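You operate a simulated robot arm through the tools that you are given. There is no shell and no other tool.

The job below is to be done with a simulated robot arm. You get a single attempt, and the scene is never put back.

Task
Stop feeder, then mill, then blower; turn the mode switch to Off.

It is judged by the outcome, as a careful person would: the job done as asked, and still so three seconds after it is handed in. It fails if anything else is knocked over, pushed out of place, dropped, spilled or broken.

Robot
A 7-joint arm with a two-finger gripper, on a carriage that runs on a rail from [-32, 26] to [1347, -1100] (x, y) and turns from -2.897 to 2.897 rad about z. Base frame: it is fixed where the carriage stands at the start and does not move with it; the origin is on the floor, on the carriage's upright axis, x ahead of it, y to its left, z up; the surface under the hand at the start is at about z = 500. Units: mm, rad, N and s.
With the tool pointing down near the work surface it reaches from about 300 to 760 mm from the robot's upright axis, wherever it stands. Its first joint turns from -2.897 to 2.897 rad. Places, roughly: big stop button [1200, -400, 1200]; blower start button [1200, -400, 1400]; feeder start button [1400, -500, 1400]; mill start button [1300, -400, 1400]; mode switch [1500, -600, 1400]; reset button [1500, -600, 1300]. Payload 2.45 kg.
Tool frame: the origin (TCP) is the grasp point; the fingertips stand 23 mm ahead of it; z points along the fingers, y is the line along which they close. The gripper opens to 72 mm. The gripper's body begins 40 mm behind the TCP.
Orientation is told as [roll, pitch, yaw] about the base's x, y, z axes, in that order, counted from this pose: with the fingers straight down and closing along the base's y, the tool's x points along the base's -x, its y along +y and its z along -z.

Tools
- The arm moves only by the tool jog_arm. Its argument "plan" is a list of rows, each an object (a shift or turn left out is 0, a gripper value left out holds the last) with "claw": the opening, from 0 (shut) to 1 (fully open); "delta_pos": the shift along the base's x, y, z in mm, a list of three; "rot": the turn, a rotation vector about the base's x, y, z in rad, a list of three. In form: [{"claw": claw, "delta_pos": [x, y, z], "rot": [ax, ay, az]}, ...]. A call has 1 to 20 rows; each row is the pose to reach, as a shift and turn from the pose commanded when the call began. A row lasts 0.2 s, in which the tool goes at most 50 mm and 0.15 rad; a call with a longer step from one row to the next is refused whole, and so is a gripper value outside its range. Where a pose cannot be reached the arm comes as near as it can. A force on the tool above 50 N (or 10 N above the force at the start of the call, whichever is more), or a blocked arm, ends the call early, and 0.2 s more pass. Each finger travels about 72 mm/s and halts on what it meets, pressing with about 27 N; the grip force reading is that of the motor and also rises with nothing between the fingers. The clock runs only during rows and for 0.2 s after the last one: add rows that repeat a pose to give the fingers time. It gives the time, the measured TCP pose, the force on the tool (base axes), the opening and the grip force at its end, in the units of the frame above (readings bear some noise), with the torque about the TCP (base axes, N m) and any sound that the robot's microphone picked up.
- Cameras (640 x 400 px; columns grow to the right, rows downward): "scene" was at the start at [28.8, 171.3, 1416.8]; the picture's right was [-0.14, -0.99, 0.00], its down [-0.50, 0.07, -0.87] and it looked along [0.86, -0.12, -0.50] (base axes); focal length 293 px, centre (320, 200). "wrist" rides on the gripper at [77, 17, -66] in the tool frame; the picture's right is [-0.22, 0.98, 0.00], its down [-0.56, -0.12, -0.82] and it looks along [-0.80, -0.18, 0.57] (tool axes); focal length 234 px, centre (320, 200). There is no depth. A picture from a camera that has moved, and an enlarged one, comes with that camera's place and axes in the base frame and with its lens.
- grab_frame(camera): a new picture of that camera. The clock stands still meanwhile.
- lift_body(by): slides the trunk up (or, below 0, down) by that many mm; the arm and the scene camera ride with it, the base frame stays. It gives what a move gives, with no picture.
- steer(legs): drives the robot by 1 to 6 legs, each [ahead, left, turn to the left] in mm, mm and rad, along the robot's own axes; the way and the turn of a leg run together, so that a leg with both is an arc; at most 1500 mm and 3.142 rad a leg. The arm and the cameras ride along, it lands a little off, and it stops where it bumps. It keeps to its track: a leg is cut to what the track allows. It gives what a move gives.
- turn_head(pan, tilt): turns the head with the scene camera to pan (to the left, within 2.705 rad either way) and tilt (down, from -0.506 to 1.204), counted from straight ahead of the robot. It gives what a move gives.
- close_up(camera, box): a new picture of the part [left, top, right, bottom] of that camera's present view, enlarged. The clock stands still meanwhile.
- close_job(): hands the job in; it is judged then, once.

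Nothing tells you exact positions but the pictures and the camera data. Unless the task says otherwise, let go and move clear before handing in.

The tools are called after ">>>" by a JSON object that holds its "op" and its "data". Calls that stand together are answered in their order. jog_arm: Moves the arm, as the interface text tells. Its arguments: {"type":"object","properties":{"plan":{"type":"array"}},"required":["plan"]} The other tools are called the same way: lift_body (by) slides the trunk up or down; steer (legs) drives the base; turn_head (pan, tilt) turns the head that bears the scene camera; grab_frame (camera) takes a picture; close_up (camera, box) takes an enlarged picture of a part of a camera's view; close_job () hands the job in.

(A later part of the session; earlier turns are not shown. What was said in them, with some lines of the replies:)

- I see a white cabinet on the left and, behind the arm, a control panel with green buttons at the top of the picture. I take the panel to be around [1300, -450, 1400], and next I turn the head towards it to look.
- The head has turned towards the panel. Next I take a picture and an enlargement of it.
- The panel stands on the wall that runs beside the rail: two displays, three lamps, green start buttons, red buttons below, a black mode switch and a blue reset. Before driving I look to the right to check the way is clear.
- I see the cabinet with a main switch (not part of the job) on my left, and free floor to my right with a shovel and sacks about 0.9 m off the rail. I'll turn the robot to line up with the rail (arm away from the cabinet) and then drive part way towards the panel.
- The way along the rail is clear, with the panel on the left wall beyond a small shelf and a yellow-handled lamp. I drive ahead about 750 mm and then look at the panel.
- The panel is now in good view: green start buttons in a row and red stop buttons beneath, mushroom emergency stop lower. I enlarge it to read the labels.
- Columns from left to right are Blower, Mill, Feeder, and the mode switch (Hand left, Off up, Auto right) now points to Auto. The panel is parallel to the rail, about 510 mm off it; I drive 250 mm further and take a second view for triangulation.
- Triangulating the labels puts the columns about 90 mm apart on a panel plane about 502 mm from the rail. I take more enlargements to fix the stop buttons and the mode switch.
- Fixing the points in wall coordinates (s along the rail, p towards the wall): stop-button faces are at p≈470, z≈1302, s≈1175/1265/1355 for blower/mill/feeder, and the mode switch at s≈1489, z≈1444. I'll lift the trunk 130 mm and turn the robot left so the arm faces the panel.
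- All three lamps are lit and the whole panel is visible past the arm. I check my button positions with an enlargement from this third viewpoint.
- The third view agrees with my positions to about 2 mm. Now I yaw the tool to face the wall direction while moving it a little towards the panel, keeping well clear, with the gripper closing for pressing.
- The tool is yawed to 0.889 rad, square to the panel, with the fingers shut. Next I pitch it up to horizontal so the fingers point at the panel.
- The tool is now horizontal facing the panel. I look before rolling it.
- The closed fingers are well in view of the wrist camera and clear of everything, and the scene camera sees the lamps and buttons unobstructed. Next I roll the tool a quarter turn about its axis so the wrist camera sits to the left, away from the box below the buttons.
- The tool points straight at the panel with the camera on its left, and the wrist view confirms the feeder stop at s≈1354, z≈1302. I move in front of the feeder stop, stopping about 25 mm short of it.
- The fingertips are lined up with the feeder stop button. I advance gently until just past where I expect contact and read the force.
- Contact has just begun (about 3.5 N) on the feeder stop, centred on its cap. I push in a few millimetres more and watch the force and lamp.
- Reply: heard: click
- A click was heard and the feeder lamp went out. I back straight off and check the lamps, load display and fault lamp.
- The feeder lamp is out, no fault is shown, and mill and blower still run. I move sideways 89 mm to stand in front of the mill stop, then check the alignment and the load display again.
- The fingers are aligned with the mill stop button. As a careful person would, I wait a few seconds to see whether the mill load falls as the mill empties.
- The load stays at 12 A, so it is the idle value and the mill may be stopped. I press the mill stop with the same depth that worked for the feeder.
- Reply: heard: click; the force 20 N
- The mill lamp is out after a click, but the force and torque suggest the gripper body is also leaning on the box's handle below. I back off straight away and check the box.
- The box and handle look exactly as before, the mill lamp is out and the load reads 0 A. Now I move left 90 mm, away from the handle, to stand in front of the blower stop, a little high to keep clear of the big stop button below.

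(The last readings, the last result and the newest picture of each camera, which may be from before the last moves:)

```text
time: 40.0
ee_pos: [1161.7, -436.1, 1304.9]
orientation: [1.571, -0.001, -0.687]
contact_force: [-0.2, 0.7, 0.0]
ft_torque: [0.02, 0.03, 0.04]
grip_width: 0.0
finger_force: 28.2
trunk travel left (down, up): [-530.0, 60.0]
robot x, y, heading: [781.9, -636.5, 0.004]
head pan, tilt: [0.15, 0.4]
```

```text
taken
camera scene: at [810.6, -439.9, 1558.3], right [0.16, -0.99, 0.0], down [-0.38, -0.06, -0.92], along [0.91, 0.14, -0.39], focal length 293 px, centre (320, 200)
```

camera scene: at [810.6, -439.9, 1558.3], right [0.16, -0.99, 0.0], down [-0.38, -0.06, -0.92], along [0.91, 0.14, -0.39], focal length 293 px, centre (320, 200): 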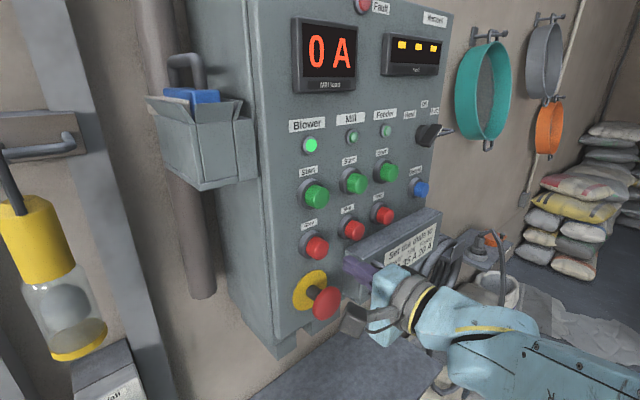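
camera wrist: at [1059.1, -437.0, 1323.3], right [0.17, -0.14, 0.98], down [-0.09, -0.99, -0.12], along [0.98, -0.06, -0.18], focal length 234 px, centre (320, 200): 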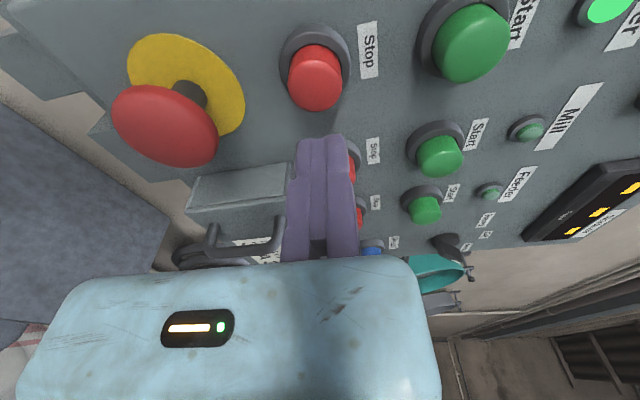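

The blower stop is straight ahead of the fingers and the big stop button is well below and clear of the gripper. I press the blower stop to the same depth.

>>> {"op": "jog_arm", "data": {"plan": [{"claw": 0, "delta_pos": [9.5, 11.6, -1]}, {"claw": 0, "delta_pos": [19, 23.2, -1]}, {"claw": 0, "delta_pos": [28.5, 34.8, -1]}, {"claw": 0, "delta_pos": [31.6, 38.7, -1]}, {"claw": 0, "delta_pos": [33.5, 41, -1]}, {"claw": 0, "delta_pos": [34.8, 42.6, -1]}, {"claw": 0, "delta_pos": [36.1, 44.1, -1]}, {"claw": 0, "delta_pos": [37, 45.3, -1]}]}}

>>> {"op": "grab_frame", "data": {"camera": "scene"}}

```text
time: 41.8
ee_pos: [1198.3, -390.6, 1304.8]
orientation: [1.571, -0.003, -0.686]
contact_force: [-3.7, -3.7, -2.1]
ft_torque: [-0.05, 0.03, 0.06]
grip_width: 5.9
finger_force: 28.5
trunk travel left (down, up): [-530.0, 60.0]
robot x, y, heading: [779.8, -636.9, 0.004]
head pan, tilt: [0.15, 0.4]
heard: click
```

```text
taken
camera scene: at [810.3, -440.4, 1558.3], right [0.16, -0.99, 0.0], down [-0.38, -0.06, -0.92], along [0.91, 0.14, -0.39], focal length 293 px, centre (320, 200)
```

scene: 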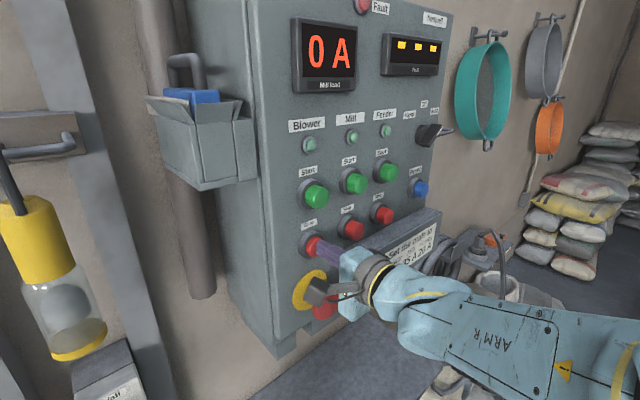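

All three lamps are now out, in the right order. I retract straight back from the panel before heading for the mode switch.

>>> {"op": "jog_arm", "data": {"plan": [{"claw": 0, "delta_pos": [-12.7, -15.5, 0]}, {"claw": 0, "delta_pos": [-25.3, -31, 0]}, {"claw": 0, "delta_pos": [-38, -46.5, 0]}, {"claw": 0, "delta_pos": [-50.6, -62, 0]}, {"claw": 0, "delta_pos": [-63.3, -77.4, 0]}, {"claw": 0, "delta_pos": [-63.3, -77.4, 0]}]}}

>>> {"op": "jog_arm", "data": {"plan": [{"claw": 0, "delta_pos": [30.4, -24.8, 17.4], "rot": [-0.0621, -0.076, 0]}, {"claw": 0, "delta_pos": [60.8, -49.7, 34.8], "rot": [-0.1242, -0.152, 0]}, {"claw": 0, "delta_pos": [91.2, -74.5, 52.1], "rot": [-0.1863, -0.228, 0]}, {"claw": 0, "delta_pos": [121.6, -99.3, 69.5], "rot": [-0.2485, -0.3041, 0]}, {"claw": 0, "delta_pos": [152, -124.1, 86.9], "rot": [-0.3106, -0.3801, 0]}, {"claw": 0, "delta_pos": [182.4, -149, 104.3], "rot": [-0.3727, -0.4561, 0]}, {"claw": 0.3, "delta_pos": [212.8, -173.8, 121.6], "rot": [-0.4348, -0.5321, 0]}, {"claw": 0.5, "delta_pos": [243.2, -198.6, 139], "rot": [-0.4969, -0.6082, 0]}, {"claw": 0.5, "delta_pos": [243.2, -198.6, 139], "rot": [-0.4969, -0.6082, 0]}]}}

>>> {"op": "grab_frame", "data": {"camera": "wrist"}}

>>> {"op": "grab_frame", "data": {"camera": "scene"}}

```text
time: 43.2
ee_pos: [1134.5, -468.7, 1304.7]
orientation: [1.57, 0.0, -0.686]
contact_force: [-0.4, 0.6, -0.5]
ft_torque: [0.0, 0.0, 0.02]
grip_width: 0.3
finger_force: 28.4
trunk travel left (down, up): [-530.0, 60.0]
robot x, y, heading: [782.8, -632.7, 0.011]
head pan, tilt: [0.15, 0.4]
```

```text
time: 45.2
ee_pos: [1376.2, -667.5, 1443.7]
orientation: [1.569, -0.789, -0.684]
contact_force: [0.7, -0.3, -0.1]
ft_torque: [0.0, -0.01, -0.01]
grip_width: 36.0
finger_force: 0.0
trunk travel left (down, up): [-530.0, 60.0]
robot x, y, heading: [782.1, -634.9, 0.009]
head pan, tilt: [0.15, 0.4]
```

```text
taken
camera wrist: at [1283.9, -674.9, 1402.9], right [-0.42, 0.34, 0.84], down [-0.14, -0.94, 0.31], along [0.9, 0.01, 0.44], focal length 234 px, centre (320, 200)
```

wrist: 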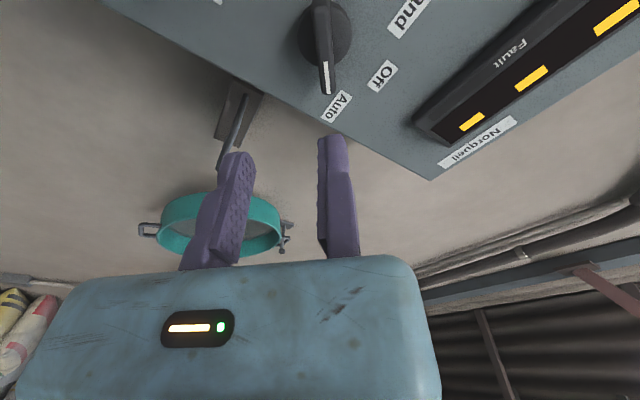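

```text
taken
camera scene: at [811.0, -440.1, 1558.3], right [0.16, -0.99, 0.0], down [-0.38, -0.06, -0.92], along [0.91, 0.14, -0.39], focal length 293 px, centre (320, 200)
```

scene: 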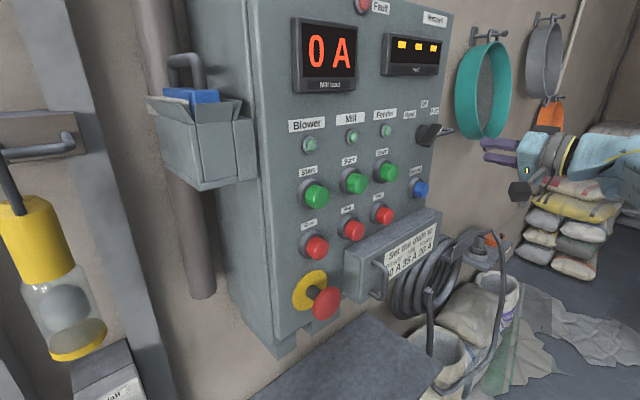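

All lamps are out, load 0 A, and the gripper, half open, now faces the mode switch from about 130 mm with its closing line across the lever. I enlarge the view to measure the lever.

>>> {"op": "close_up", "data": {"camera": "wrist", "box": [240, 0, 432, 120]}}

>>> {"op": "close_up", "data": {"camera": "scene", "box": [384, 80, 512, 160]}}

```text
3.33 times, centred on (336, 60) of wrist
camera zoom: at [1283.9, -674.9, 1402.9], right [-0.42, 0.34, 0.84], down [-0.14, -0.94, 0.31], along [0.9, 0.01, 0.44], focal length 781 px, centre (267, 667)
```

zoom: 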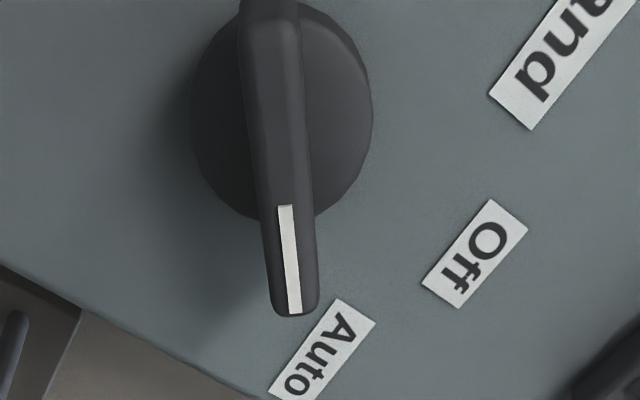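

```text
5.00 times, centred on (448, 120) of scene
camera zoom: at [811.0, -440.1, 1558.3], right [0.16, -0.99, 0.0], down [-0.38, -0.06, -0.92], along [0.91, 0.14, -0.39], focal length 1463 px, centre (-320, 600)
```

zoom: 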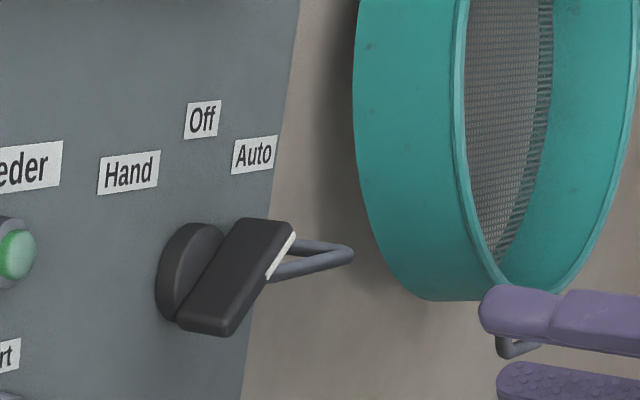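

The lever is a bar about 54 mm long and 11–13 mm wide through the knob centre at about s=1484, z=1443.5, its front at p≈463. I move up to about 10 mm short of it and check alignment.

>>> {"op": "jog_arm", "data": {"plan": [{"claw": 0.5, "delta_pos": [-2.7, 2.2, 0]}, {"claw": 0.5, "delta_pos": [14, 22, 0]}, {"claw": 0.5, "delta_pos": [30, 42, 0]}, {"claw": 0.5, "delta_pos": [45.4, 61.1, 0]}, {"claw": 0.5, "delta_pos": [45.4, 61.1, 0]}]}}

>>> {"op": "grab_frame", "data": {"camera": "wrist"}}

>>> {"op": "close_up", "data": {"camera": "wrist", "box": [200, 40, 440, 190]}}

>>> {"op": "close_up", "data": {"camera": "scene", "box": [384, 80, 512, 160]}}

```text
time: 46.4
ee_pos: [1424.8, -606.4, 1444.2]
orientation: [1.57, -0.786, -0.686]
contact_force: [0.1, -0.5, 0.3]
ft_torque: [0.0, 0.04, 0.02]
grip_width: 36.0
finger_force: 0.1
trunk travel left (down, up): [-530.0, 60.0]
robot x, y, heading: [783.6, -639.3, 0.004]
head pan, tilt: [0.15, 0.4]
```

```text
taken
camera wrist: at [1330.1, -613.2, 1401.7], right [-0.42, 0.34, 0.84], down [-0.14, -0.94, 0.31], along [0.9, 0.01, 0.44], focal length 234 px, centre (320, 200)
```

wrist: 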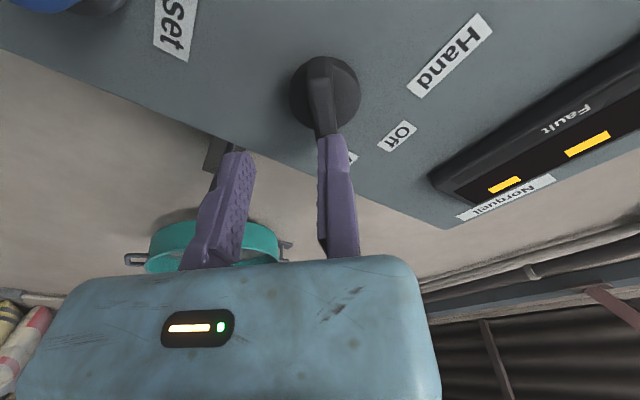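

```text
2.67 times, centred on (320, 115) of wrist
camera zoom: at [1330.1, -613.2, 1401.7], right [-0.42, 0.34, 0.84], down [-0.14, -0.94, 0.31], along [0.9, 0.01, 0.44], focal length 624 px, centre (320, 427)
```

zoom: 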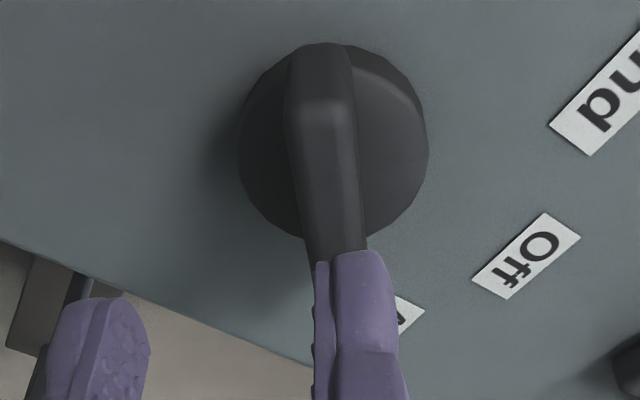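

```text
5.00 times, centred on (448, 120) of scene
camera zoom: at [811.1, -439.7, 1558.2], right [0.16, -0.99, 0.0], down [-0.38, -0.06, -0.92], along [0.91, 0.14, -0.39], focal length 1463 px, centre (-320, 600)
```

zoom: 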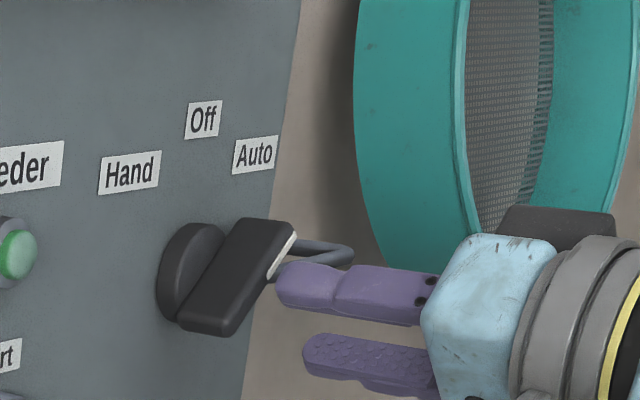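

The lever is slightly up-left of the tool axis, by about 4 mm. I shift about 5 mm to the left, then advance 27 mm so the fingers straddle the bar, still open.

>>> {"op": "jog_arm", "data": {"plan": [{"claw": 0.5, "delta_pos": [-3.9, 3.2, -0.7]}, {"claw": 0.5, "delta_pos": [1.8, 10.2, -0.7]}, {"claw": 0.5, "delta_pos": [7.5, 17.1, -0.7]}, {"claw": 0.5, "delta_pos": [13.2, 24.1, -0.7]}, {"claw": 0.5, "delta_pos": [13.2, 24.1, -0.7]}]}}

>>> {"op": "close_up", "data": {"camera": "wrist", "box": [200, 40, 440, 190]}}

>>> {"op": "close_up", "data": {"camera": "scene", "box": [384, 80, 512, 160]}}

```text
time: 47.2
ee_pos: [1425.3, -595.1, 1442.8]
orientation: [1.563, -0.789, -0.687]
contact_force: [-34.2, -11.7, -10.3]
ft_torque: [-0.28, 0.15, 0.74]
grip_width: 35.9
finger_force: 0.1
trunk travel left (down, up): [-530.0, 60.0]
robot x, y, heading: [781.1, -636.0, 0.006]
head pan, tilt: [0.15, 0.4]
stopped in row 4: the force on the tool passed its limit at 60 N (the readings are from after the stop); the commanded pose is now the measured one
```

```text
2.67 times, centred on (320, 115) of wrist
camera zoom: at [1331.3, -602.6, 1401.1], right [-0.41, 0.35, 0.84], down [-0.15, -0.94, 0.31], along [0.9, 0.0, 0.44], focal length 624 px, centre (320, 427)
```

zoom: 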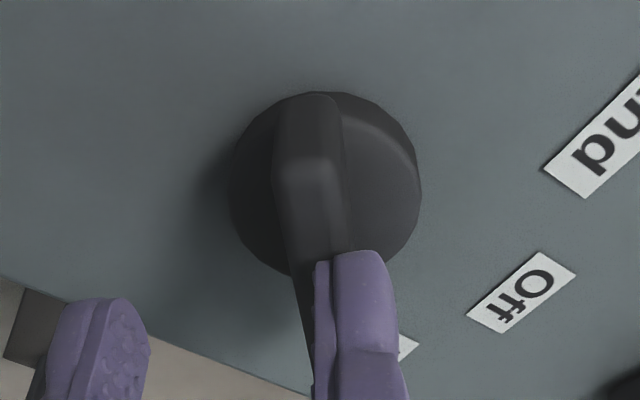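

```text
5.00 times, centred on (448, 120) of scene
camera zoom: at [805.9, -441.5, 1558.5], right [0.16, -0.99, 0.0], down [-0.38, -0.06, -0.92], along [0.91, 0.14, -0.39], focal length 1463 px, centre (-320, 600)
```

zoom: 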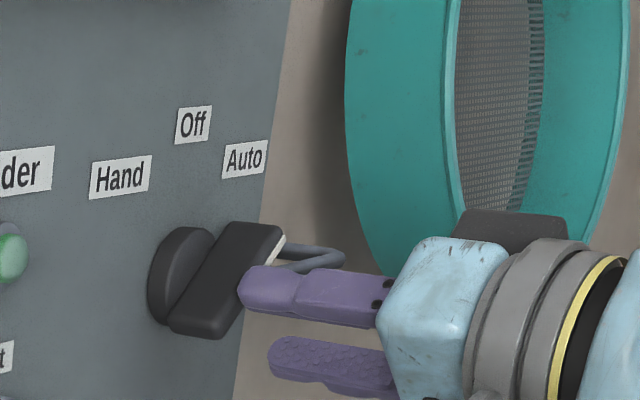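

The upper finger met the front of the lever: I now see from the pictures that only the lower finger moves when the gripper opens, while the upper one stays at the tool axis. I back off at once and check that nothing shifted.

>>> {"op": "jog_arm", "data": {"plan": [{"claw": 0.5, "delta_pos": [-6.3, -7.7, 0]}, {"claw": 0.5, "delta_pos": [-15.8, -19.4, 0]}, {"claw": 0.5, "delta_pos": [-15.8, -19.4, 0]}]}}

>>> {"op": "grab_frame", "data": {"camera": "wrist"}}

>>> {"op": "close_up", "data": {"camera": "wrist", "box": [200, 40, 440, 190]}}

>>> {"op": "grab_frame", "data": {"camera": "scene"}}

>>> {"op": "close_up", "data": {"camera": "scene", "box": [384, 80, 512, 160]}}

```text
time: 48.0
ee_pos: [1415.2, -612.0, 1439.7]
orientation: [1.562, -0.787, -0.685]
contact_force: [-0.1, -0.1, 0.3]
ft_torque: [-0.01, -0.02, -0.03]
grip_width: 36.1
finger_force: 0.1
trunk travel left (down, up): [-530.0, 60.0]
robot x, y, heading: [781.9, -636.7, 0.006]
head pan, tilt: [0.15, 0.4]
```

```text
taken
camera wrist: at [1320.5, -618.8, 1399.2], right [-0.41, 0.35, 0.84], down [-0.15, -0.94, 0.31], along [0.9, 0.0, 0.44], focal length 234 px, centre (320, 200)
```

wrist: 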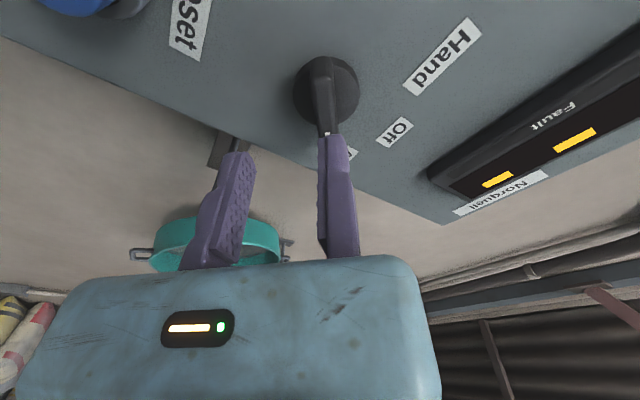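

```text
2.67 times, centred on (320, 115) of wrist
camera zoom: at [1320.5, -618.8, 1399.2], right [-0.41, 0.35, 0.84], down [-0.15, -0.94, 0.31], along [0.9, 0.0, 0.44], focal length 624 px, centre (320, 427)
```

zoom: 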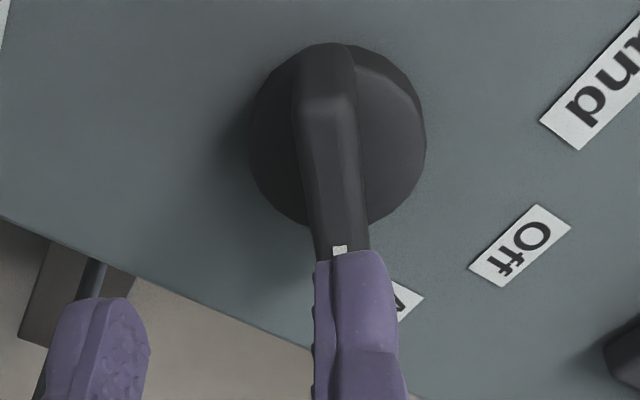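

```text
taken
camera scene: at [810.6, -440.1, 1558.3], right [0.16, -0.99, 0.0], down [-0.38, -0.06, -0.92], along [0.91, 0.14, -0.39], focal length 293 px, centre (320, 200)
```

scene: 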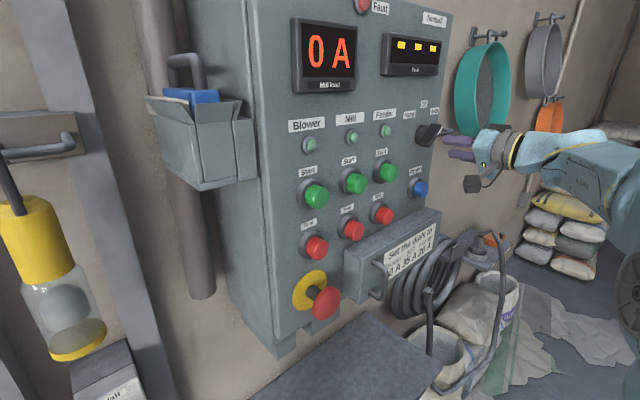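

```text
5.00 times, centred on (448, 120) of scene
camera zoom: at [810.6, -440.1, 1558.3], right [0.16, -0.99, 0.0], down [-0.38, -0.06, -0.92], along [0.91, 0.14, -0.39], focal length 1463 px, centre (-320, 600)
```

zoom: 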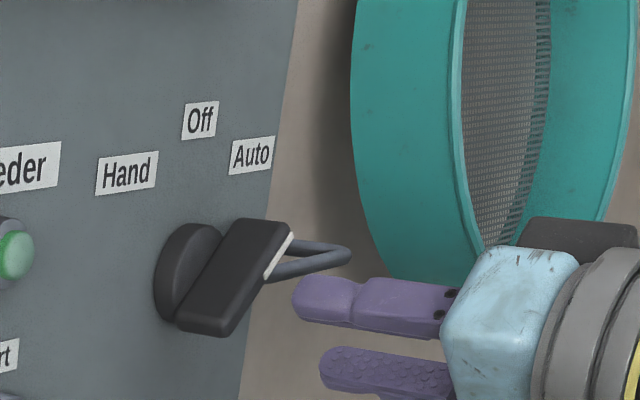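

Nothing moved: the lever still points to Auto and all else is as before. The fixed upper finger's pad lies on the tool axis, so I shift the tool up-left of the lever (about 17 mm up) with a slight roll to match the bar's angle, then look again before entering.

>>> {"op": "jog_arm", "data": {"plan": [{"claw": 0.5, "delta_pos": [-0.3, 0.2, 8], "rot": [0.016, 0.019, 0]}, {"claw": 0.5, "delta_pos": [-0.5, 0.4, 16.7], "rot": [0.0316, 0.0387, 0]}, {"claw": 0.5, "delta_pos": [-0.5, 0.4, 16.7], "rot": [0.0316, 0.0387, 0]}]}}

>>> {"op": "grab_frame", "data": {"camera": "wrist"}}

>>> {"op": "close_up", "data": {"camera": "wrist", "box": [200, 40, 440, 190]}}

>>> {"op": "close_up", "data": {"camera": "scene", "box": [384, 80, 512, 160]}}

```text
time: 48.8
ee_pos: [1415.7, -611.7, 1456.9]
orientation: [1.56, -0.736, -0.684]
contact_force: [-0.6, 1.3, 1.0]
ft_torque: [0.01, 0.01, 0.02]
grip_width: 35.8
finger_force: 0.0
trunk travel left (down, up): [-530.0, 60.0]
robot x, y, heading: [779.9, -637.8, 0.005]
head pan, tilt: [0.15, 0.4]
```

```text
taken
camera wrist: at [1318.7, -617.2, 1419.3], right [-0.38, 0.32, 0.87], down [-0.14, -0.95, 0.29], along [0.92, -0.01, 0.4], focal length 234 px, centre (320, 200)
```

wrist: 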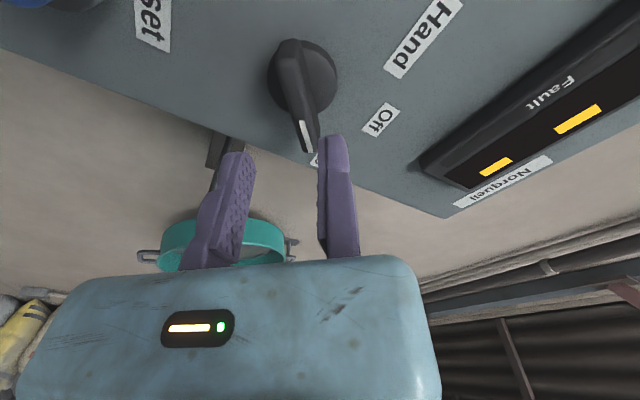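

```text
2.67 times, centred on (320, 115) of wrist
camera zoom: at [1318.7, -617.2, 1419.3], right [-0.38, 0.32, 0.87], down [-0.14, -0.95, 0.29], along [0.92, -0.01, 0.4], focal length 624 px, centre (320, 427)
```

zoom: 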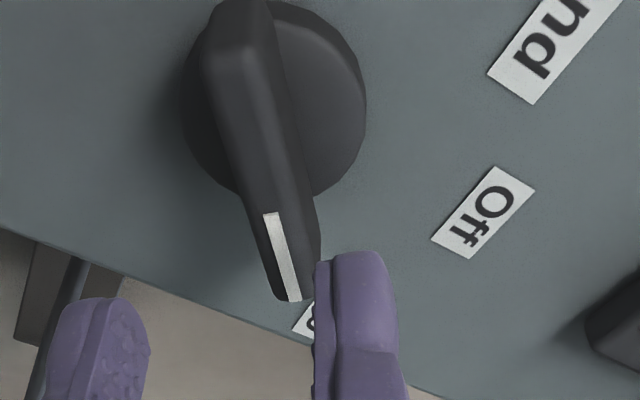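

```text
5.00 times, centred on (448, 120) of scene
camera zoom: at [810.8, -439.8, 1558.3], right [0.16, -0.99, 0.0], down [-0.38, -0.06, -0.92], along [0.91, 0.14, -0.39], focal length 1463 px, centre (-320, 600)
```

zoom: 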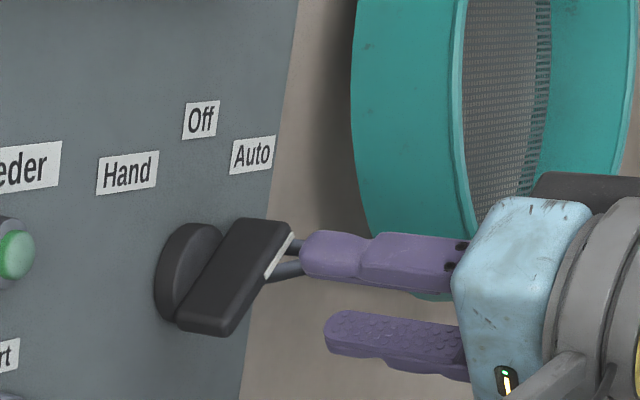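

Now the lever is clearly seen: it sits at about 52° from vertical, pivot near s≈1478, z≈1443, and the fixed finger's pad is about 5 mm clear on its upper-left side. I roll a little more to match the bar and advance in small steps so the fingers straddle it.

>>> {"op": "jog_arm", "data": {"plan": [{"claw": 0.5, "delta_pos": [1.0, -0.8, 0], "rot": [0.038, 0.0465, 0]}, {"claw": 0.5, "delta_pos": [6, 5.5, 0], "rot": [0.038, 0.0465, 0]}, {"claw": 0.5, "delta_pos": [11, 11.5, 0], "rot": [0.038, 0.0465, 0]}, {"claw": 0.5, "delta_pos": [13, 13.9, 0], "rot": [0.038, 0.0465, 0]}, {"claw": 0.5, "delta_pos": [15, 16.3, 0], "rot": [0.038, 0.0465, 0]}, {"claw": 0.5, "delta_pos": [17, 18.8, 0], "rot": [0.038, 0.0465, 0]}, {"claw": 0.5, "delta_pos": [19, 21.2, 0], "rot": [0.038, 0.0465, 0]}, {"claw": 0.5, "delta_pos": [21, 23.7, 0], "rot": [0.038, 0.0465, 0]}, {"claw": 0.5, "delta_pos": [22.8, 25.9, 0], "rot": [0.038, 0.0465, 0]}]}}

>>> {"op": "grab_frame", "data": {"camera": "wrist"}}

>>> {"op": "close_up", "data": {"camera": "wrist", "box": [200, 60, 440, 210]}}

>>> {"op": "close_up", "data": {"camera": "scene", "box": [384, 80, 512, 160]}}

```text
time: 50.8
ee_pos: [1438.2, -584.9, 1456.7]
orientation: [1.561, -0.676, -0.682]
contact_force: [0.3, -0.2, 0.5]
ft_torque: [-0.01, 0.02, -0.02]
grip_width: 36.0
finger_force: 0.1
trunk travel left (down, up): [-530.0, 60.0]
robot x, y, heading: [787.1, -641.1, 0.007]
head pan, tilt: [0.15, 0.4]
```

```text
taken
camera wrist: at [1339.9, -589.9, 1423.4], right [-0.34, 0.29, 0.9], down [-0.12, -0.96, 0.26], along [0.93, -0.02, 0.36], focal length 234 px, centre (320, 200)
```

wrist: 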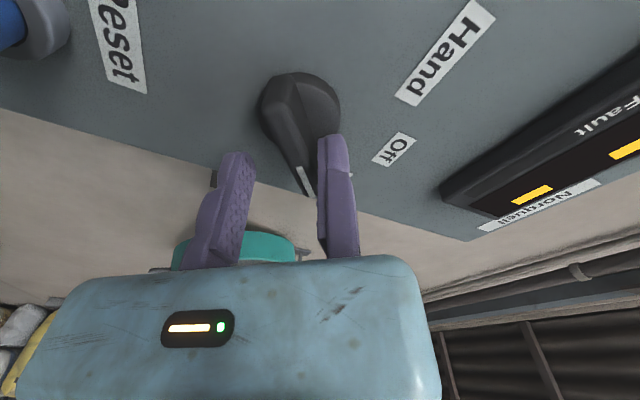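

```text
2.67 times, centred on (320, 135) of wrist
camera zoom: at [1339.9, -589.9, 1423.4], right [-0.34, 0.29, 0.9], down [-0.12, -0.96, 0.26], along [0.93, -0.02, 0.36], focal length 624 px, centre (320, 373)
```

zoom: 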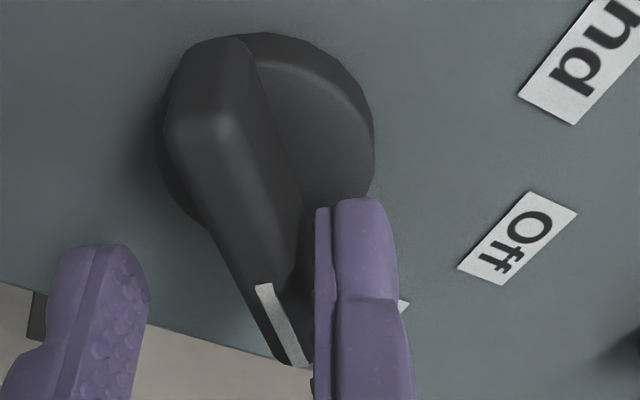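

```text
5.00 times, centred on (448, 120) of scene
camera zoom: at [810.8, -439.8, 1558.3], right [0.16, -0.99, 0.0], down [-0.38, -0.06, -0.92], along [0.91, 0.14, -0.39], focal length 1463 px, centre (-320, 600)
```

zoom: 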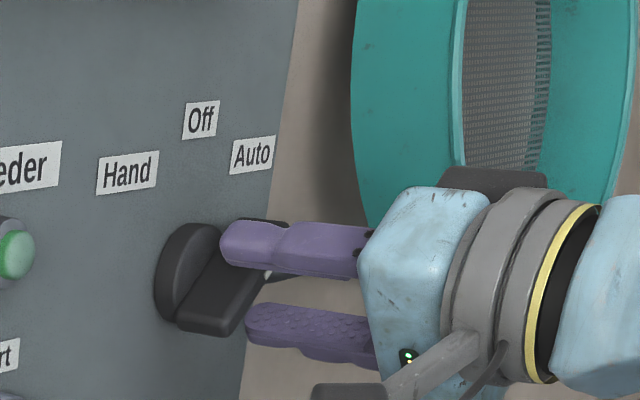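

The fingers now straddle the lever without contact, its up-left side a few millimetres from the fixed finger. I bring the fixed finger closer by 3.5 mm and close the grip on the bar.

>>> {"op": "jog_arm", "data": {"plan": [{"claw": 0.5, "delta_pos": [0.9, -0.7, -1.4]}, {"claw": 0.5, "delta_pos": [1.7, -1.4, -2.7]}, {"claw": 0.3, "delta_pos": [1.7, -1.4, -2.7]}, {"claw": 0.2, "delta_pos": [1.7, -1.4, -2.7]}, {"claw": 0.1, "delta_pos": [1.7, -1.4, -2.7]}, {"claw": 0.1, "delta_pos": [1.7, -1.4, -2.7]}, {"claw": 0.1, "delta_pos": [1.7, -1.4, -2.7]}]}}

>>> {"op": "close_up", "data": {"camera": "wrist", "box": [200, 60, 440, 210]}}

>>> {"op": "close_up", "data": {"camera": "scene", "box": [384, 80, 512, 160]}}

```text
time: 52.4
ee_pos: [1439.7, -586.4, 1454.4]
orientation: [1.562, -0.677, -0.686]
contact_force: [1.2, 2.0, 3.4]
ft_torque: [0.06, -0.87, 0.3]
grip_width: 12.1
finger_force: 38.8
trunk travel left (down, up): [-530.0, 60.0]
robot x, y, heading: [783.9, -636.4, 0.008]
head pan, tilt: [0.15, 0.4]
```

```text
2.67 times, centred on (320, 135) of wrist
camera zoom: at [1341.2, -591.3, 1420.9], right [-0.34, 0.29, 0.9], down [-0.12, -0.96, 0.26], along [0.93, -0.02, 0.36], focal length 624 px, centre (320, 373)
```

zoom: 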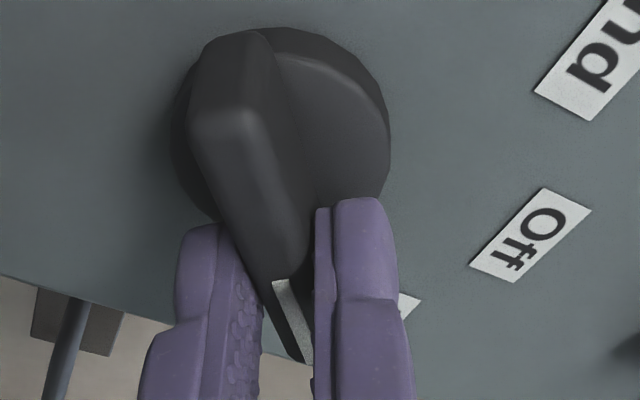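

```text
5.00 times, centred on (448, 120) of scene
camera zoom: at [810.7, -439.7, 1558.3], right [0.16, -0.99, 0.0], down [-0.38, -0.06, -0.92], along [0.91, 0.14, -0.39], focal length 1463 px, centre (-320, 600)
```

zoom: 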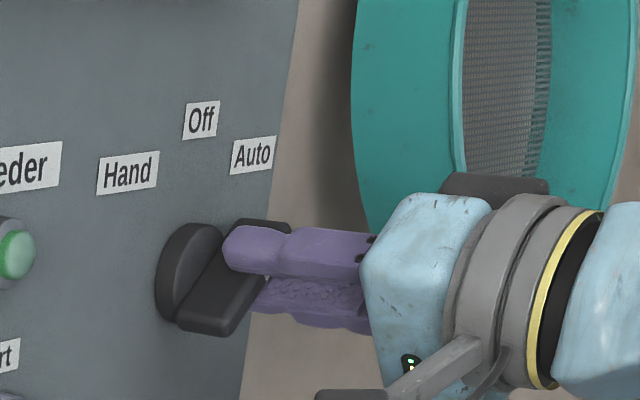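

The bar is held (12 mm wide between the fingers, small net force). I turn the tool counter-clockwise about the knob's pivot, first by 0.4 rad, keeping the path on the arc.

>>> {"op": "jog_arm", "data": {"plan": [{"claw": 0.05, "delta_pos": [-0.98, 0.8, 0.48], "rot": [-0.0633, -0.0774, 0]}, {"claw": 0.05, "delta_pos": [-2.01, 1.64, 0.82], "rot": [-0.1265, -0.1549, 0]}, {"claw": 0.05, "delta_pos": [-3.04, 2.49, 1.04], "rot": [-0.1898, -0.2323, 0]}, {"claw": 0.05, "delta_pos": [-4.1, 3.35, 1.11], "rot": [-0.2531, -0.3098, 0]}]}}

>>> {"op": "close_up", "data": {"camera": "wrist", "box": [200, 60, 440, 210]}}

>>> {"op": "close_up", "data": {"camera": "scene", "box": [384, 80, 512, 160]}}

```text
time: 53.4
ee_pos: [1436.2, -583.1, 1453.7]
orientation: [1.558, -1.077, -0.681]
contact_force: [1.3, -1.4, -5.1]
ft_torque: [0.57, -0.47, 0.12]
grip_width: 12.1
finger_force: 39.1
trunk travel left (down, up): [-530.0, 60.0]
robot x, y, heading: [780.1, -638.9, 0.003]
head pan, tilt: [0.15, 0.4]
```

```text
2.67 times, centred on (320, 135) of wrist
camera zoom: at [1353.1, -601.1, 1395.7], right [-0.58, 0.49, 0.65], down [-0.23, -0.87, 0.44], along [0.78, 0.1, 0.62], focal length 624 px, centre (320, 373)
```

zoom: 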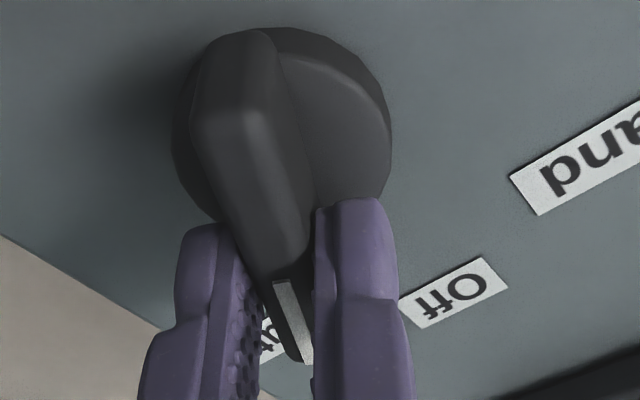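

```text
5.00 times, centred on (448, 120) of scene
camera zoom: at [811.4, -440.1, 1558.2], right [0.16, -0.99, 0.0], down [-0.38, -0.06, -0.92], along [0.91, 0.14, -0.39], focal length 1463 px, centre (-320, 600)
```

zoom: 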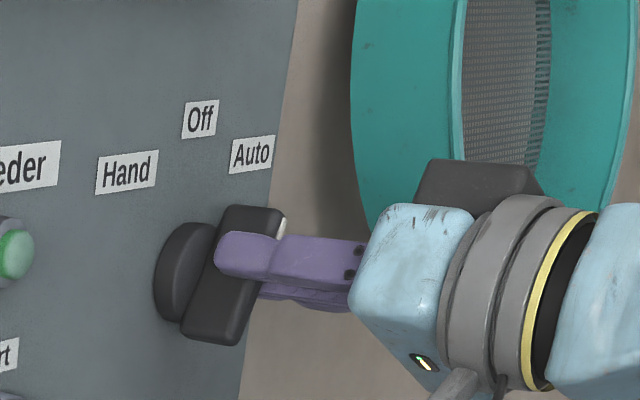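

The lever follows the tool with little torque, the mark now well on its way to Off. I turn the remaining 0.49 rad to bring the lever upright.

>>> {"op": "jog_arm", "data": {"plan": [{"claw": 0.05, "delta_pos": [-1.05, 0.86, -0.05], "rot": [-0.0633, -0.0774, 0]}, {"claw": 0.05, "delta_pos": [-2.1, 1.71, -0.24], "rot": [-0.1265, -0.1549, 0]}, {"claw": 0.05, "delta_pos": [-3.12, 2.55, -0.57], "rot": [-0.1898, -0.2323, 0]}, {"claw": 0.05, "delta_pos": [-4.12, 3.36, -1.03], "rot": [-0.2531, -0.3098, 0]}, {"claw": 0.05, "delta_pos": [-4.97, 4.06, -1.54], "rot": [-0.31, -0.3795, 0]}, {"claw": 0.05, "delta_pos": [-4.97, 4.06, -1.54], "rot": [-0.31, -0.3795, 0]}]}}

>>> {"op": "grab_frame", "data": {"camera": "wrist"}}

>>> {"op": "close_up", "data": {"camera": "wrist", "box": [200, 60, 440, 210]}}

>>> {"op": "close_up", "data": {"camera": "scene", "box": [384, 80, 512, 160]}}

```text
time: 54.8
ee_pos: [1433.3, -581.1, 1451.6]
orientation: [1.18, -1.564, -0.307]
contact_force: [8.2, -10.1, -11.4]
ft_torque: [-0.32, 0.19, 0.11]
grip_width: 11.8
finger_force: 38.3
trunk travel left (down, up): [-530.0, 60.0]
robot x, y, heading: [781.4, -639.0, 0.007]
head pan, tilt: [0.15, 0.4]
```

```text
taken
camera wrist: at [1376.4, -620.1, 1376.0], right [-0.75, 0.63, 0.22], down [-0.43, -0.71, 0.56], along [0.51, 0.32, 0.8], focal length 234 px, centre (320, 200)
```

wrist: 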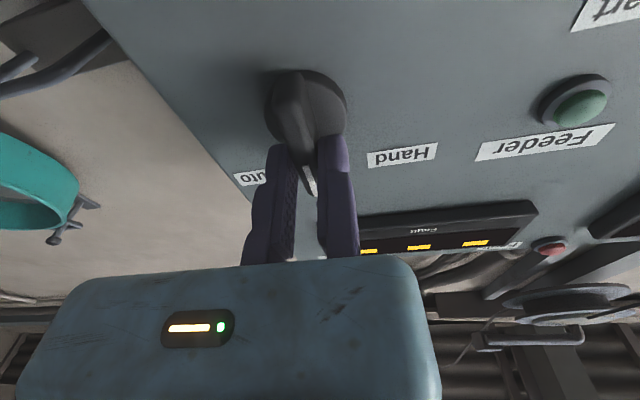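

```text
2.67 times, centred on (320, 135) of wrist
camera zoom: at [1376.4, -620.1, 1376.0], right [-0.75, 0.63, 0.22], down [-0.43, -0.71, 0.56], along [0.51, 0.32, 0.8], focal length 624 px, centre (320, 373)
```

zoom: 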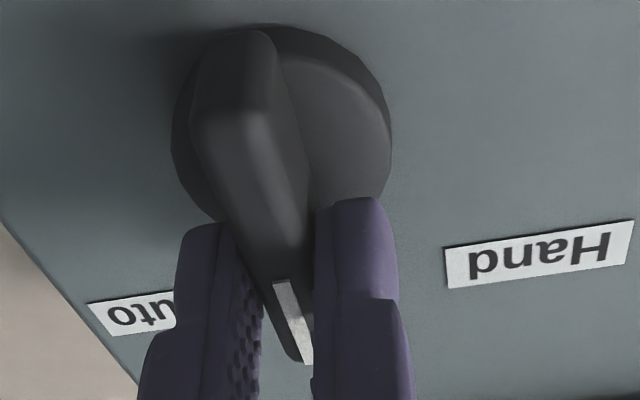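

```text
5.00 times, centred on (448, 120) of scene
camera zoom: at [813.1, -441.4, 1558.4], right [0.16, -0.99, 0.0], down [-0.39, -0.06, -0.92], along [0.91, 0.14, -0.39], focal length 1463 px, centre (-320, 600)
```

zoom: 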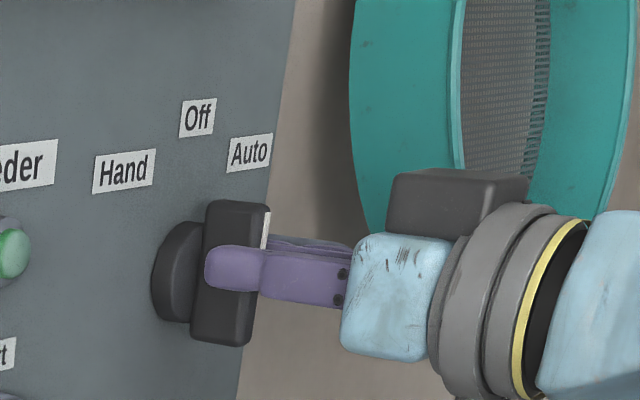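

The lever now stands upright under Off. There is a small side load on the tool, so I relieve it by about 3 mm before letting go.

>>> {"op": "jog_arm", "data": {"plan": [{"claw": 0.05, "delta_pos": [1.2, -1.0, -1]}, {"claw": 0.05, "delta_pos": [2.3, -1.9, -2]}, {"claw": 0.05, "delta_pos": [2.3, -1.9, -2]}]}}

>>> {"op": "close_up", "data": {"camera": "wrist", "box": [200, 60, 440, 210]}}

```text
time: 55.6
ee_pos: [1433.1, -582.4, 1452.0]
orientation: [1.714, -1.565, -0.836]
contact_force: [4.5, -8.1, -2.2]
ft_torque: [-0.54, 0.33, 0.25]
grip_width: 12.1
finger_force: 38.5
trunk travel left (down, up): [-530.0, 60.0]
robot x, y, heading: [778.8, -637.8, 0.0]
head pan, tilt: [0.15, 0.4]
```

```text
2.67 times, centred on (320, 135) of wrist
camera zoom: at [1376.7, -620.2, 1375.8], right [-0.75, 0.62, 0.22], down [-0.43, -0.71, 0.56], along [0.51, 0.32, 0.8], focal length 624 px, centre (320, 373)
```

zoom: 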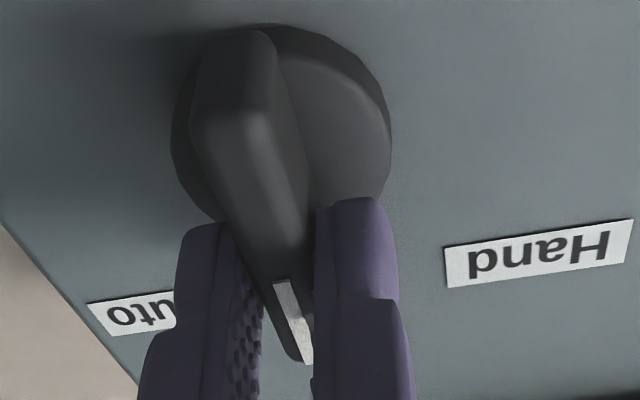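

The side load has dropped. I add a last 2 mm of relief and open the gripper, keeping the tool in place.

>>> {"op": "jog_arm", "data": {"plan": [{"claw": 0.05, "delta_pos": [1.5, -1.3, 0]}, {"claw": 0.2, "delta_pos": [1.5, -1.3, 0]}, {"claw": 0.35, "delta_pos": [1.5, -1.3, 0]}, {"claw": 0.5, "delta_pos": [1.5, -1.3, 0]}, {"claw": 0.5, "delta_pos": [1.5, -1.3, 0]}]}}

>>> {"op": "close_up", "data": {"camera": "wrist", "box": [200, 60, 440, 210]}}

>>> {"op": "close_up", "data": {"camera": "scene", "box": [384, 80, 512, 160]}}

```text
time: 56.8
ee_pos: [1433.0, -581.1, 1452.0]
orientation: [1.522, -1.565, -0.643]
contact_force: [-1.2, 2.4, 1.2]
ft_torque: [0.05, -0.01, 0.08]
grip_width: 35.8
finger_force: 0.1
trunk travel left (down, up): [-530.0, 60.0]
robot x, y, heading: [781.1, -636.8, 0.011]
head pan, tilt: [0.15, 0.4]
```

```text
2.67 times, centred on (320, 135) of wrist
camera zoom: at [1377.0, -619.9, 1376.1], right [-0.75, 0.62, 0.22], down [-0.42, -0.71, 0.56], along [0.51, 0.33, 0.8], focal length 624 px, centre (320, 373)
```

zoom: 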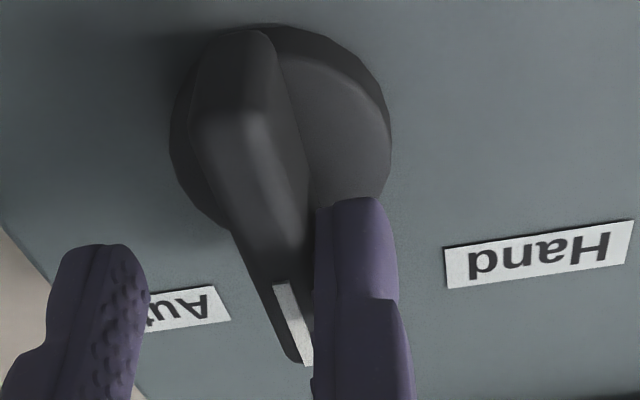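

```text
5.00 times, centred on (448, 120) of scene
camera zoom: at [810.4, -439.4, 1558.2], right [0.16, -0.99, 0.0], down [-0.38, -0.06, -0.92], along [0.91, 0.14, -0.39], focal length 1463 px, centre (-320, 600)
```

zoom: 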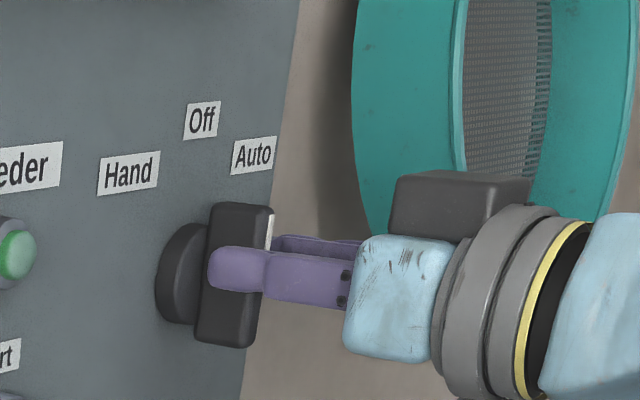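

The lever stays upright after release. I shift the fixed finger 3 mm away from the bar and retract straight back.

>>> {"op": "jog_arm", "data": {"plan": [{"claw": 0.5, "delta_pos": [-2.3, 1.9, 0]}, {"claw": 0.5, "delta_pos": [-8.6, -5.8, 0]}, {"claw": 0.5, "delta_pos": [-21.3, -21.3, 0]}, {"claw": 0.5, "delta_pos": [-40.3, -44.6, 0]}, {"claw": 0.5, "delta_pos": [-59.2, -67.8, 0]}, {"claw": 0.5, "delta_pos": [-78.2, -91, 0]}, {"claw": 0.5, "delta_pos": [-78.2, -91, 0]}]}}

>>> {"op": "grab_frame", "data": {"camera": "wrist"}}

>>> {"op": "grab_frame", "data": {"camera": "scene"}}

>>> {"op": "close_up", "data": {"camera": "scene", "box": [280, 90, 472, 210]}}

>>> {"op": "close_up", "data": {"camera": "wrist", "box": [220, 0, 412, 120]}}

```text
time: 58.4
ee_pos: [1355.0, -674.2, 1451.0]
orientation: [1.406, -1.565, -0.529]
contact_force: [-0.3, -0.1, 0.4]
ft_torque: [0.0, -0.01, 0.0]
grip_width: 35.8
finger_force: 0.0
trunk travel left (down, up): [-530.0, 60.0]
robot x, y, heading: [782.3, -637.5, 0.008]
head pan, tilt: [0.15, 0.4]
```

```text
taken
camera wrist: at [1299.0, -712.2, 1375.4], right [-0.75, 0.62, 0.22], down [-0.43, -0.71, 0.56], along [0.51, 0.32, 0.8], focal length 234 px, centre (320, 200)
```

wrist: 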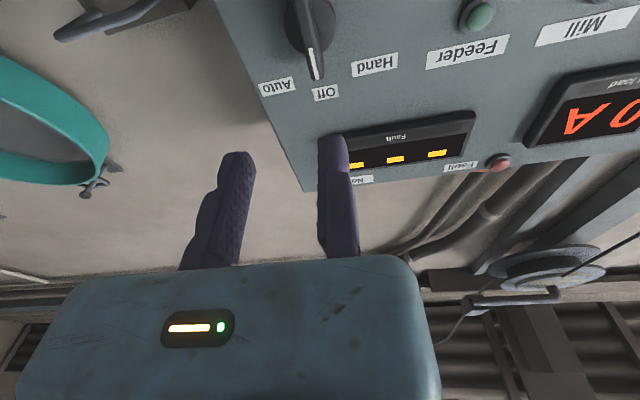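

```text
taken
camera scene: at [810.6, -440.1, 1558.3], right [0.16, -0.99, 0.0], down [-0.38, -0.06, -0.92], along [0.91, 0.14, -0.39], focal length 293 px, centre (320, 200)
```

scene: 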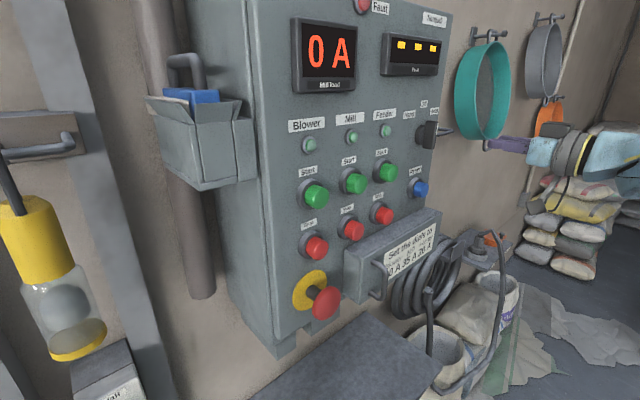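

```text
3.33 times, centred on (376, 150) of scene
camera zoom: at [810.6, -440.1, 1558.3], right [0.16, -0.99, 0.0], down [-0.38, -0.06, -0.92], along [0.91, 0.14, -0.39], focal length 976 px, centre (133, 367)
```

zoom: 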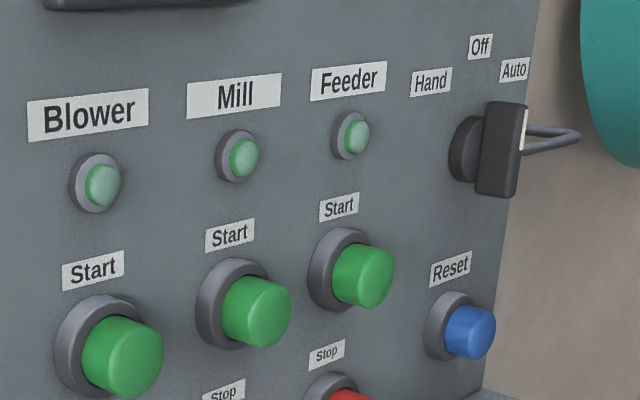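

```text
3.33 times, centred on (316, 60) of wrist
camera zoom: at [1299.0, -712.2, 1375.4], right [-0.75, 0.62, 0.22], down [-0.43, -0.71, 0.56], along [0.51, 0.32, 0.8], focal length 781 px, centre (333, 667)
```

zoom: 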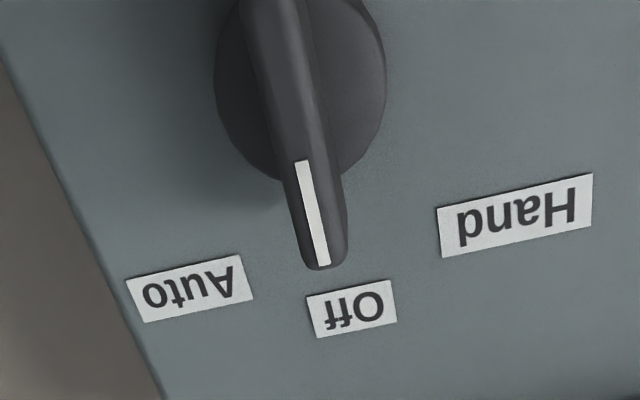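

The lever points straight at Off and all three lamps are out with 0 A load. I wait a couple of seconds with the arm clear and check the panel once more, including the fault lamp.

>>> {"op": "jog_arm", "data": {"plan": [{"delta_pos": [-12, -15, 0]}, {"delta_pos": [-25, -31, 0]}, {"delta_pos": [-25, -31, 0]}, {"delta_pos": [-25, -31, 0]}, {"delta_pos": [-25, -31, 0]}, {"delta_pos": [-25, -31, 0]}, {"delta_pos": [-25, -31, 0]}, {"delta_pos": [-25, -31, 0]}, {"delta_pos": [-25, -31, 0]}, {"delta_pos": [-25, -31, 0]}, {"delta_pos": [-25, -31, 0]}, {"delta_pos": [-25, -31, 0]}, {"delta_pos": [-25, -31, 0]}, {"delta_pos": [-25, -31, 0]}, {"delta_pos": [-25, -31, 0]}]}}

>>> {"op": "close_up", "data": {"camera": "scene", "box": [280, 0, 472, 120]}}

>>> {"op": "close_up", "data": {"camera": "scene", "box": [260, 90, 516, 250]}}

>>> {"op": "close_up", "data": {"camera": "scene", "box": [260, 200, 516, 360]}}

```text
time: 61.6
ee_pos: [1331.7, -705.5, 1450.0]
orientation: [1.424, -1.565, -0.549]
contact_force: [0.0, -0.2, -0.5]
ft_torque: [-0.02, 0.0, -0.01]
grip_width: 36.2
finger_force: 0.1
trunk travel left (down, up): [-530.0, 60.0]
robot x, y, heading: [778.1, -636.8, 0.01]
head pan, tilt: [0.15, 0.4]
```

```text
3.33 times, centred on (376, 60) of scene
camera zoom: at [810.8, -439.8, 1558.3], right [0.16, -0.99, 0.0], down [-0.38, -0.06, -0.92], along [0.91, 0.14, -0.39], focal length 976 px, centre (133, 667)
```

zoom: 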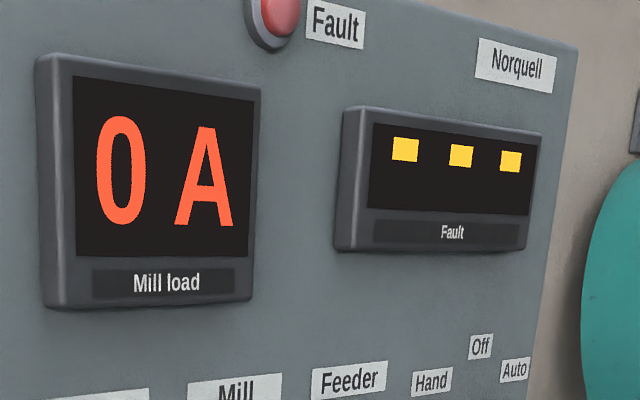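

```text
2.50 times, centred on (388, 170) of scene
camera zoom: at [810.8, -439.8, 1558.3], right [0.16, -0.99, 0.0], down [-0.38, -0.06, -0.92], along [0.91, 0.14, -0.39], focal length 732 px, centre (150, 275)
```

zoom: 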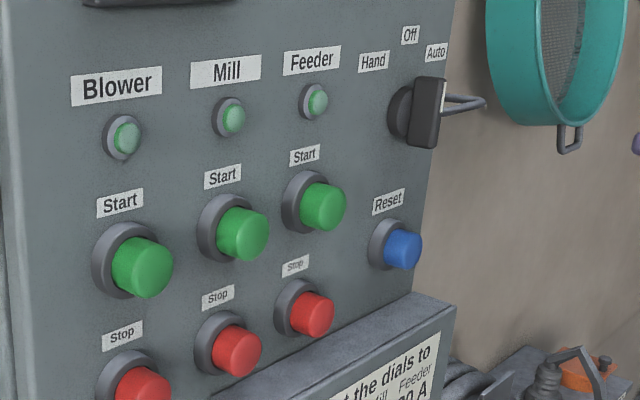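

```text
2.50 times, centred on (388, 280) of scene
camera zoom: at [810.8, -439.8, 1558.3], right [0.16, -0.99, 0.0], down [-0.38, -0.06, -0.92], along [0.91, 0.14, -0.39], focal length 732 px, centre (150, 0)
```

zoom: 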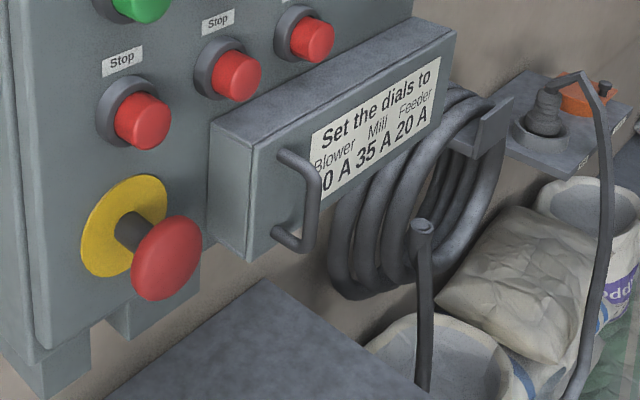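

Feeder, mill and blower lamps are all out, mill load is 0 A, the mode switch stays upright at Off, and nothing else on the panel has moved. The arm is clear, so I hand the job in.

>>> {"op": "close_job", "data": {}}

```text
The job is handed in.
```

The feeder, mill and blower are stopped in that order, and the mode switch is at Off. The job is handed in.

- **Stops:** Each stop button clicked and its lamp went out. I waited about four seconds after the feeder stop; the mill load held at 12 A, so I took that as idle before stopping the mill. It then dropped to 0 A.
- **Mode switch:** The lever was turned from Auto to upright under Off. It was still there in the last pictures, about three seconds after the arm had backed away.
- **Two unplanned contacts:** While pressing the mill stop, the gripper body leaned on the handle of the box below with about 20 N. Later, one finger hit the front of the mode lever and the move stopped at its force limit of 60 N. I backed off both times, and pictures showed neither had moved.
- **Gripper:** Only one finger appears to move when the gripper opens; the other stays on the tool axis. That is why the finger hit the lever.

The main switch, the big stop button and the reset button were not touched, and no fault showed on the panel.
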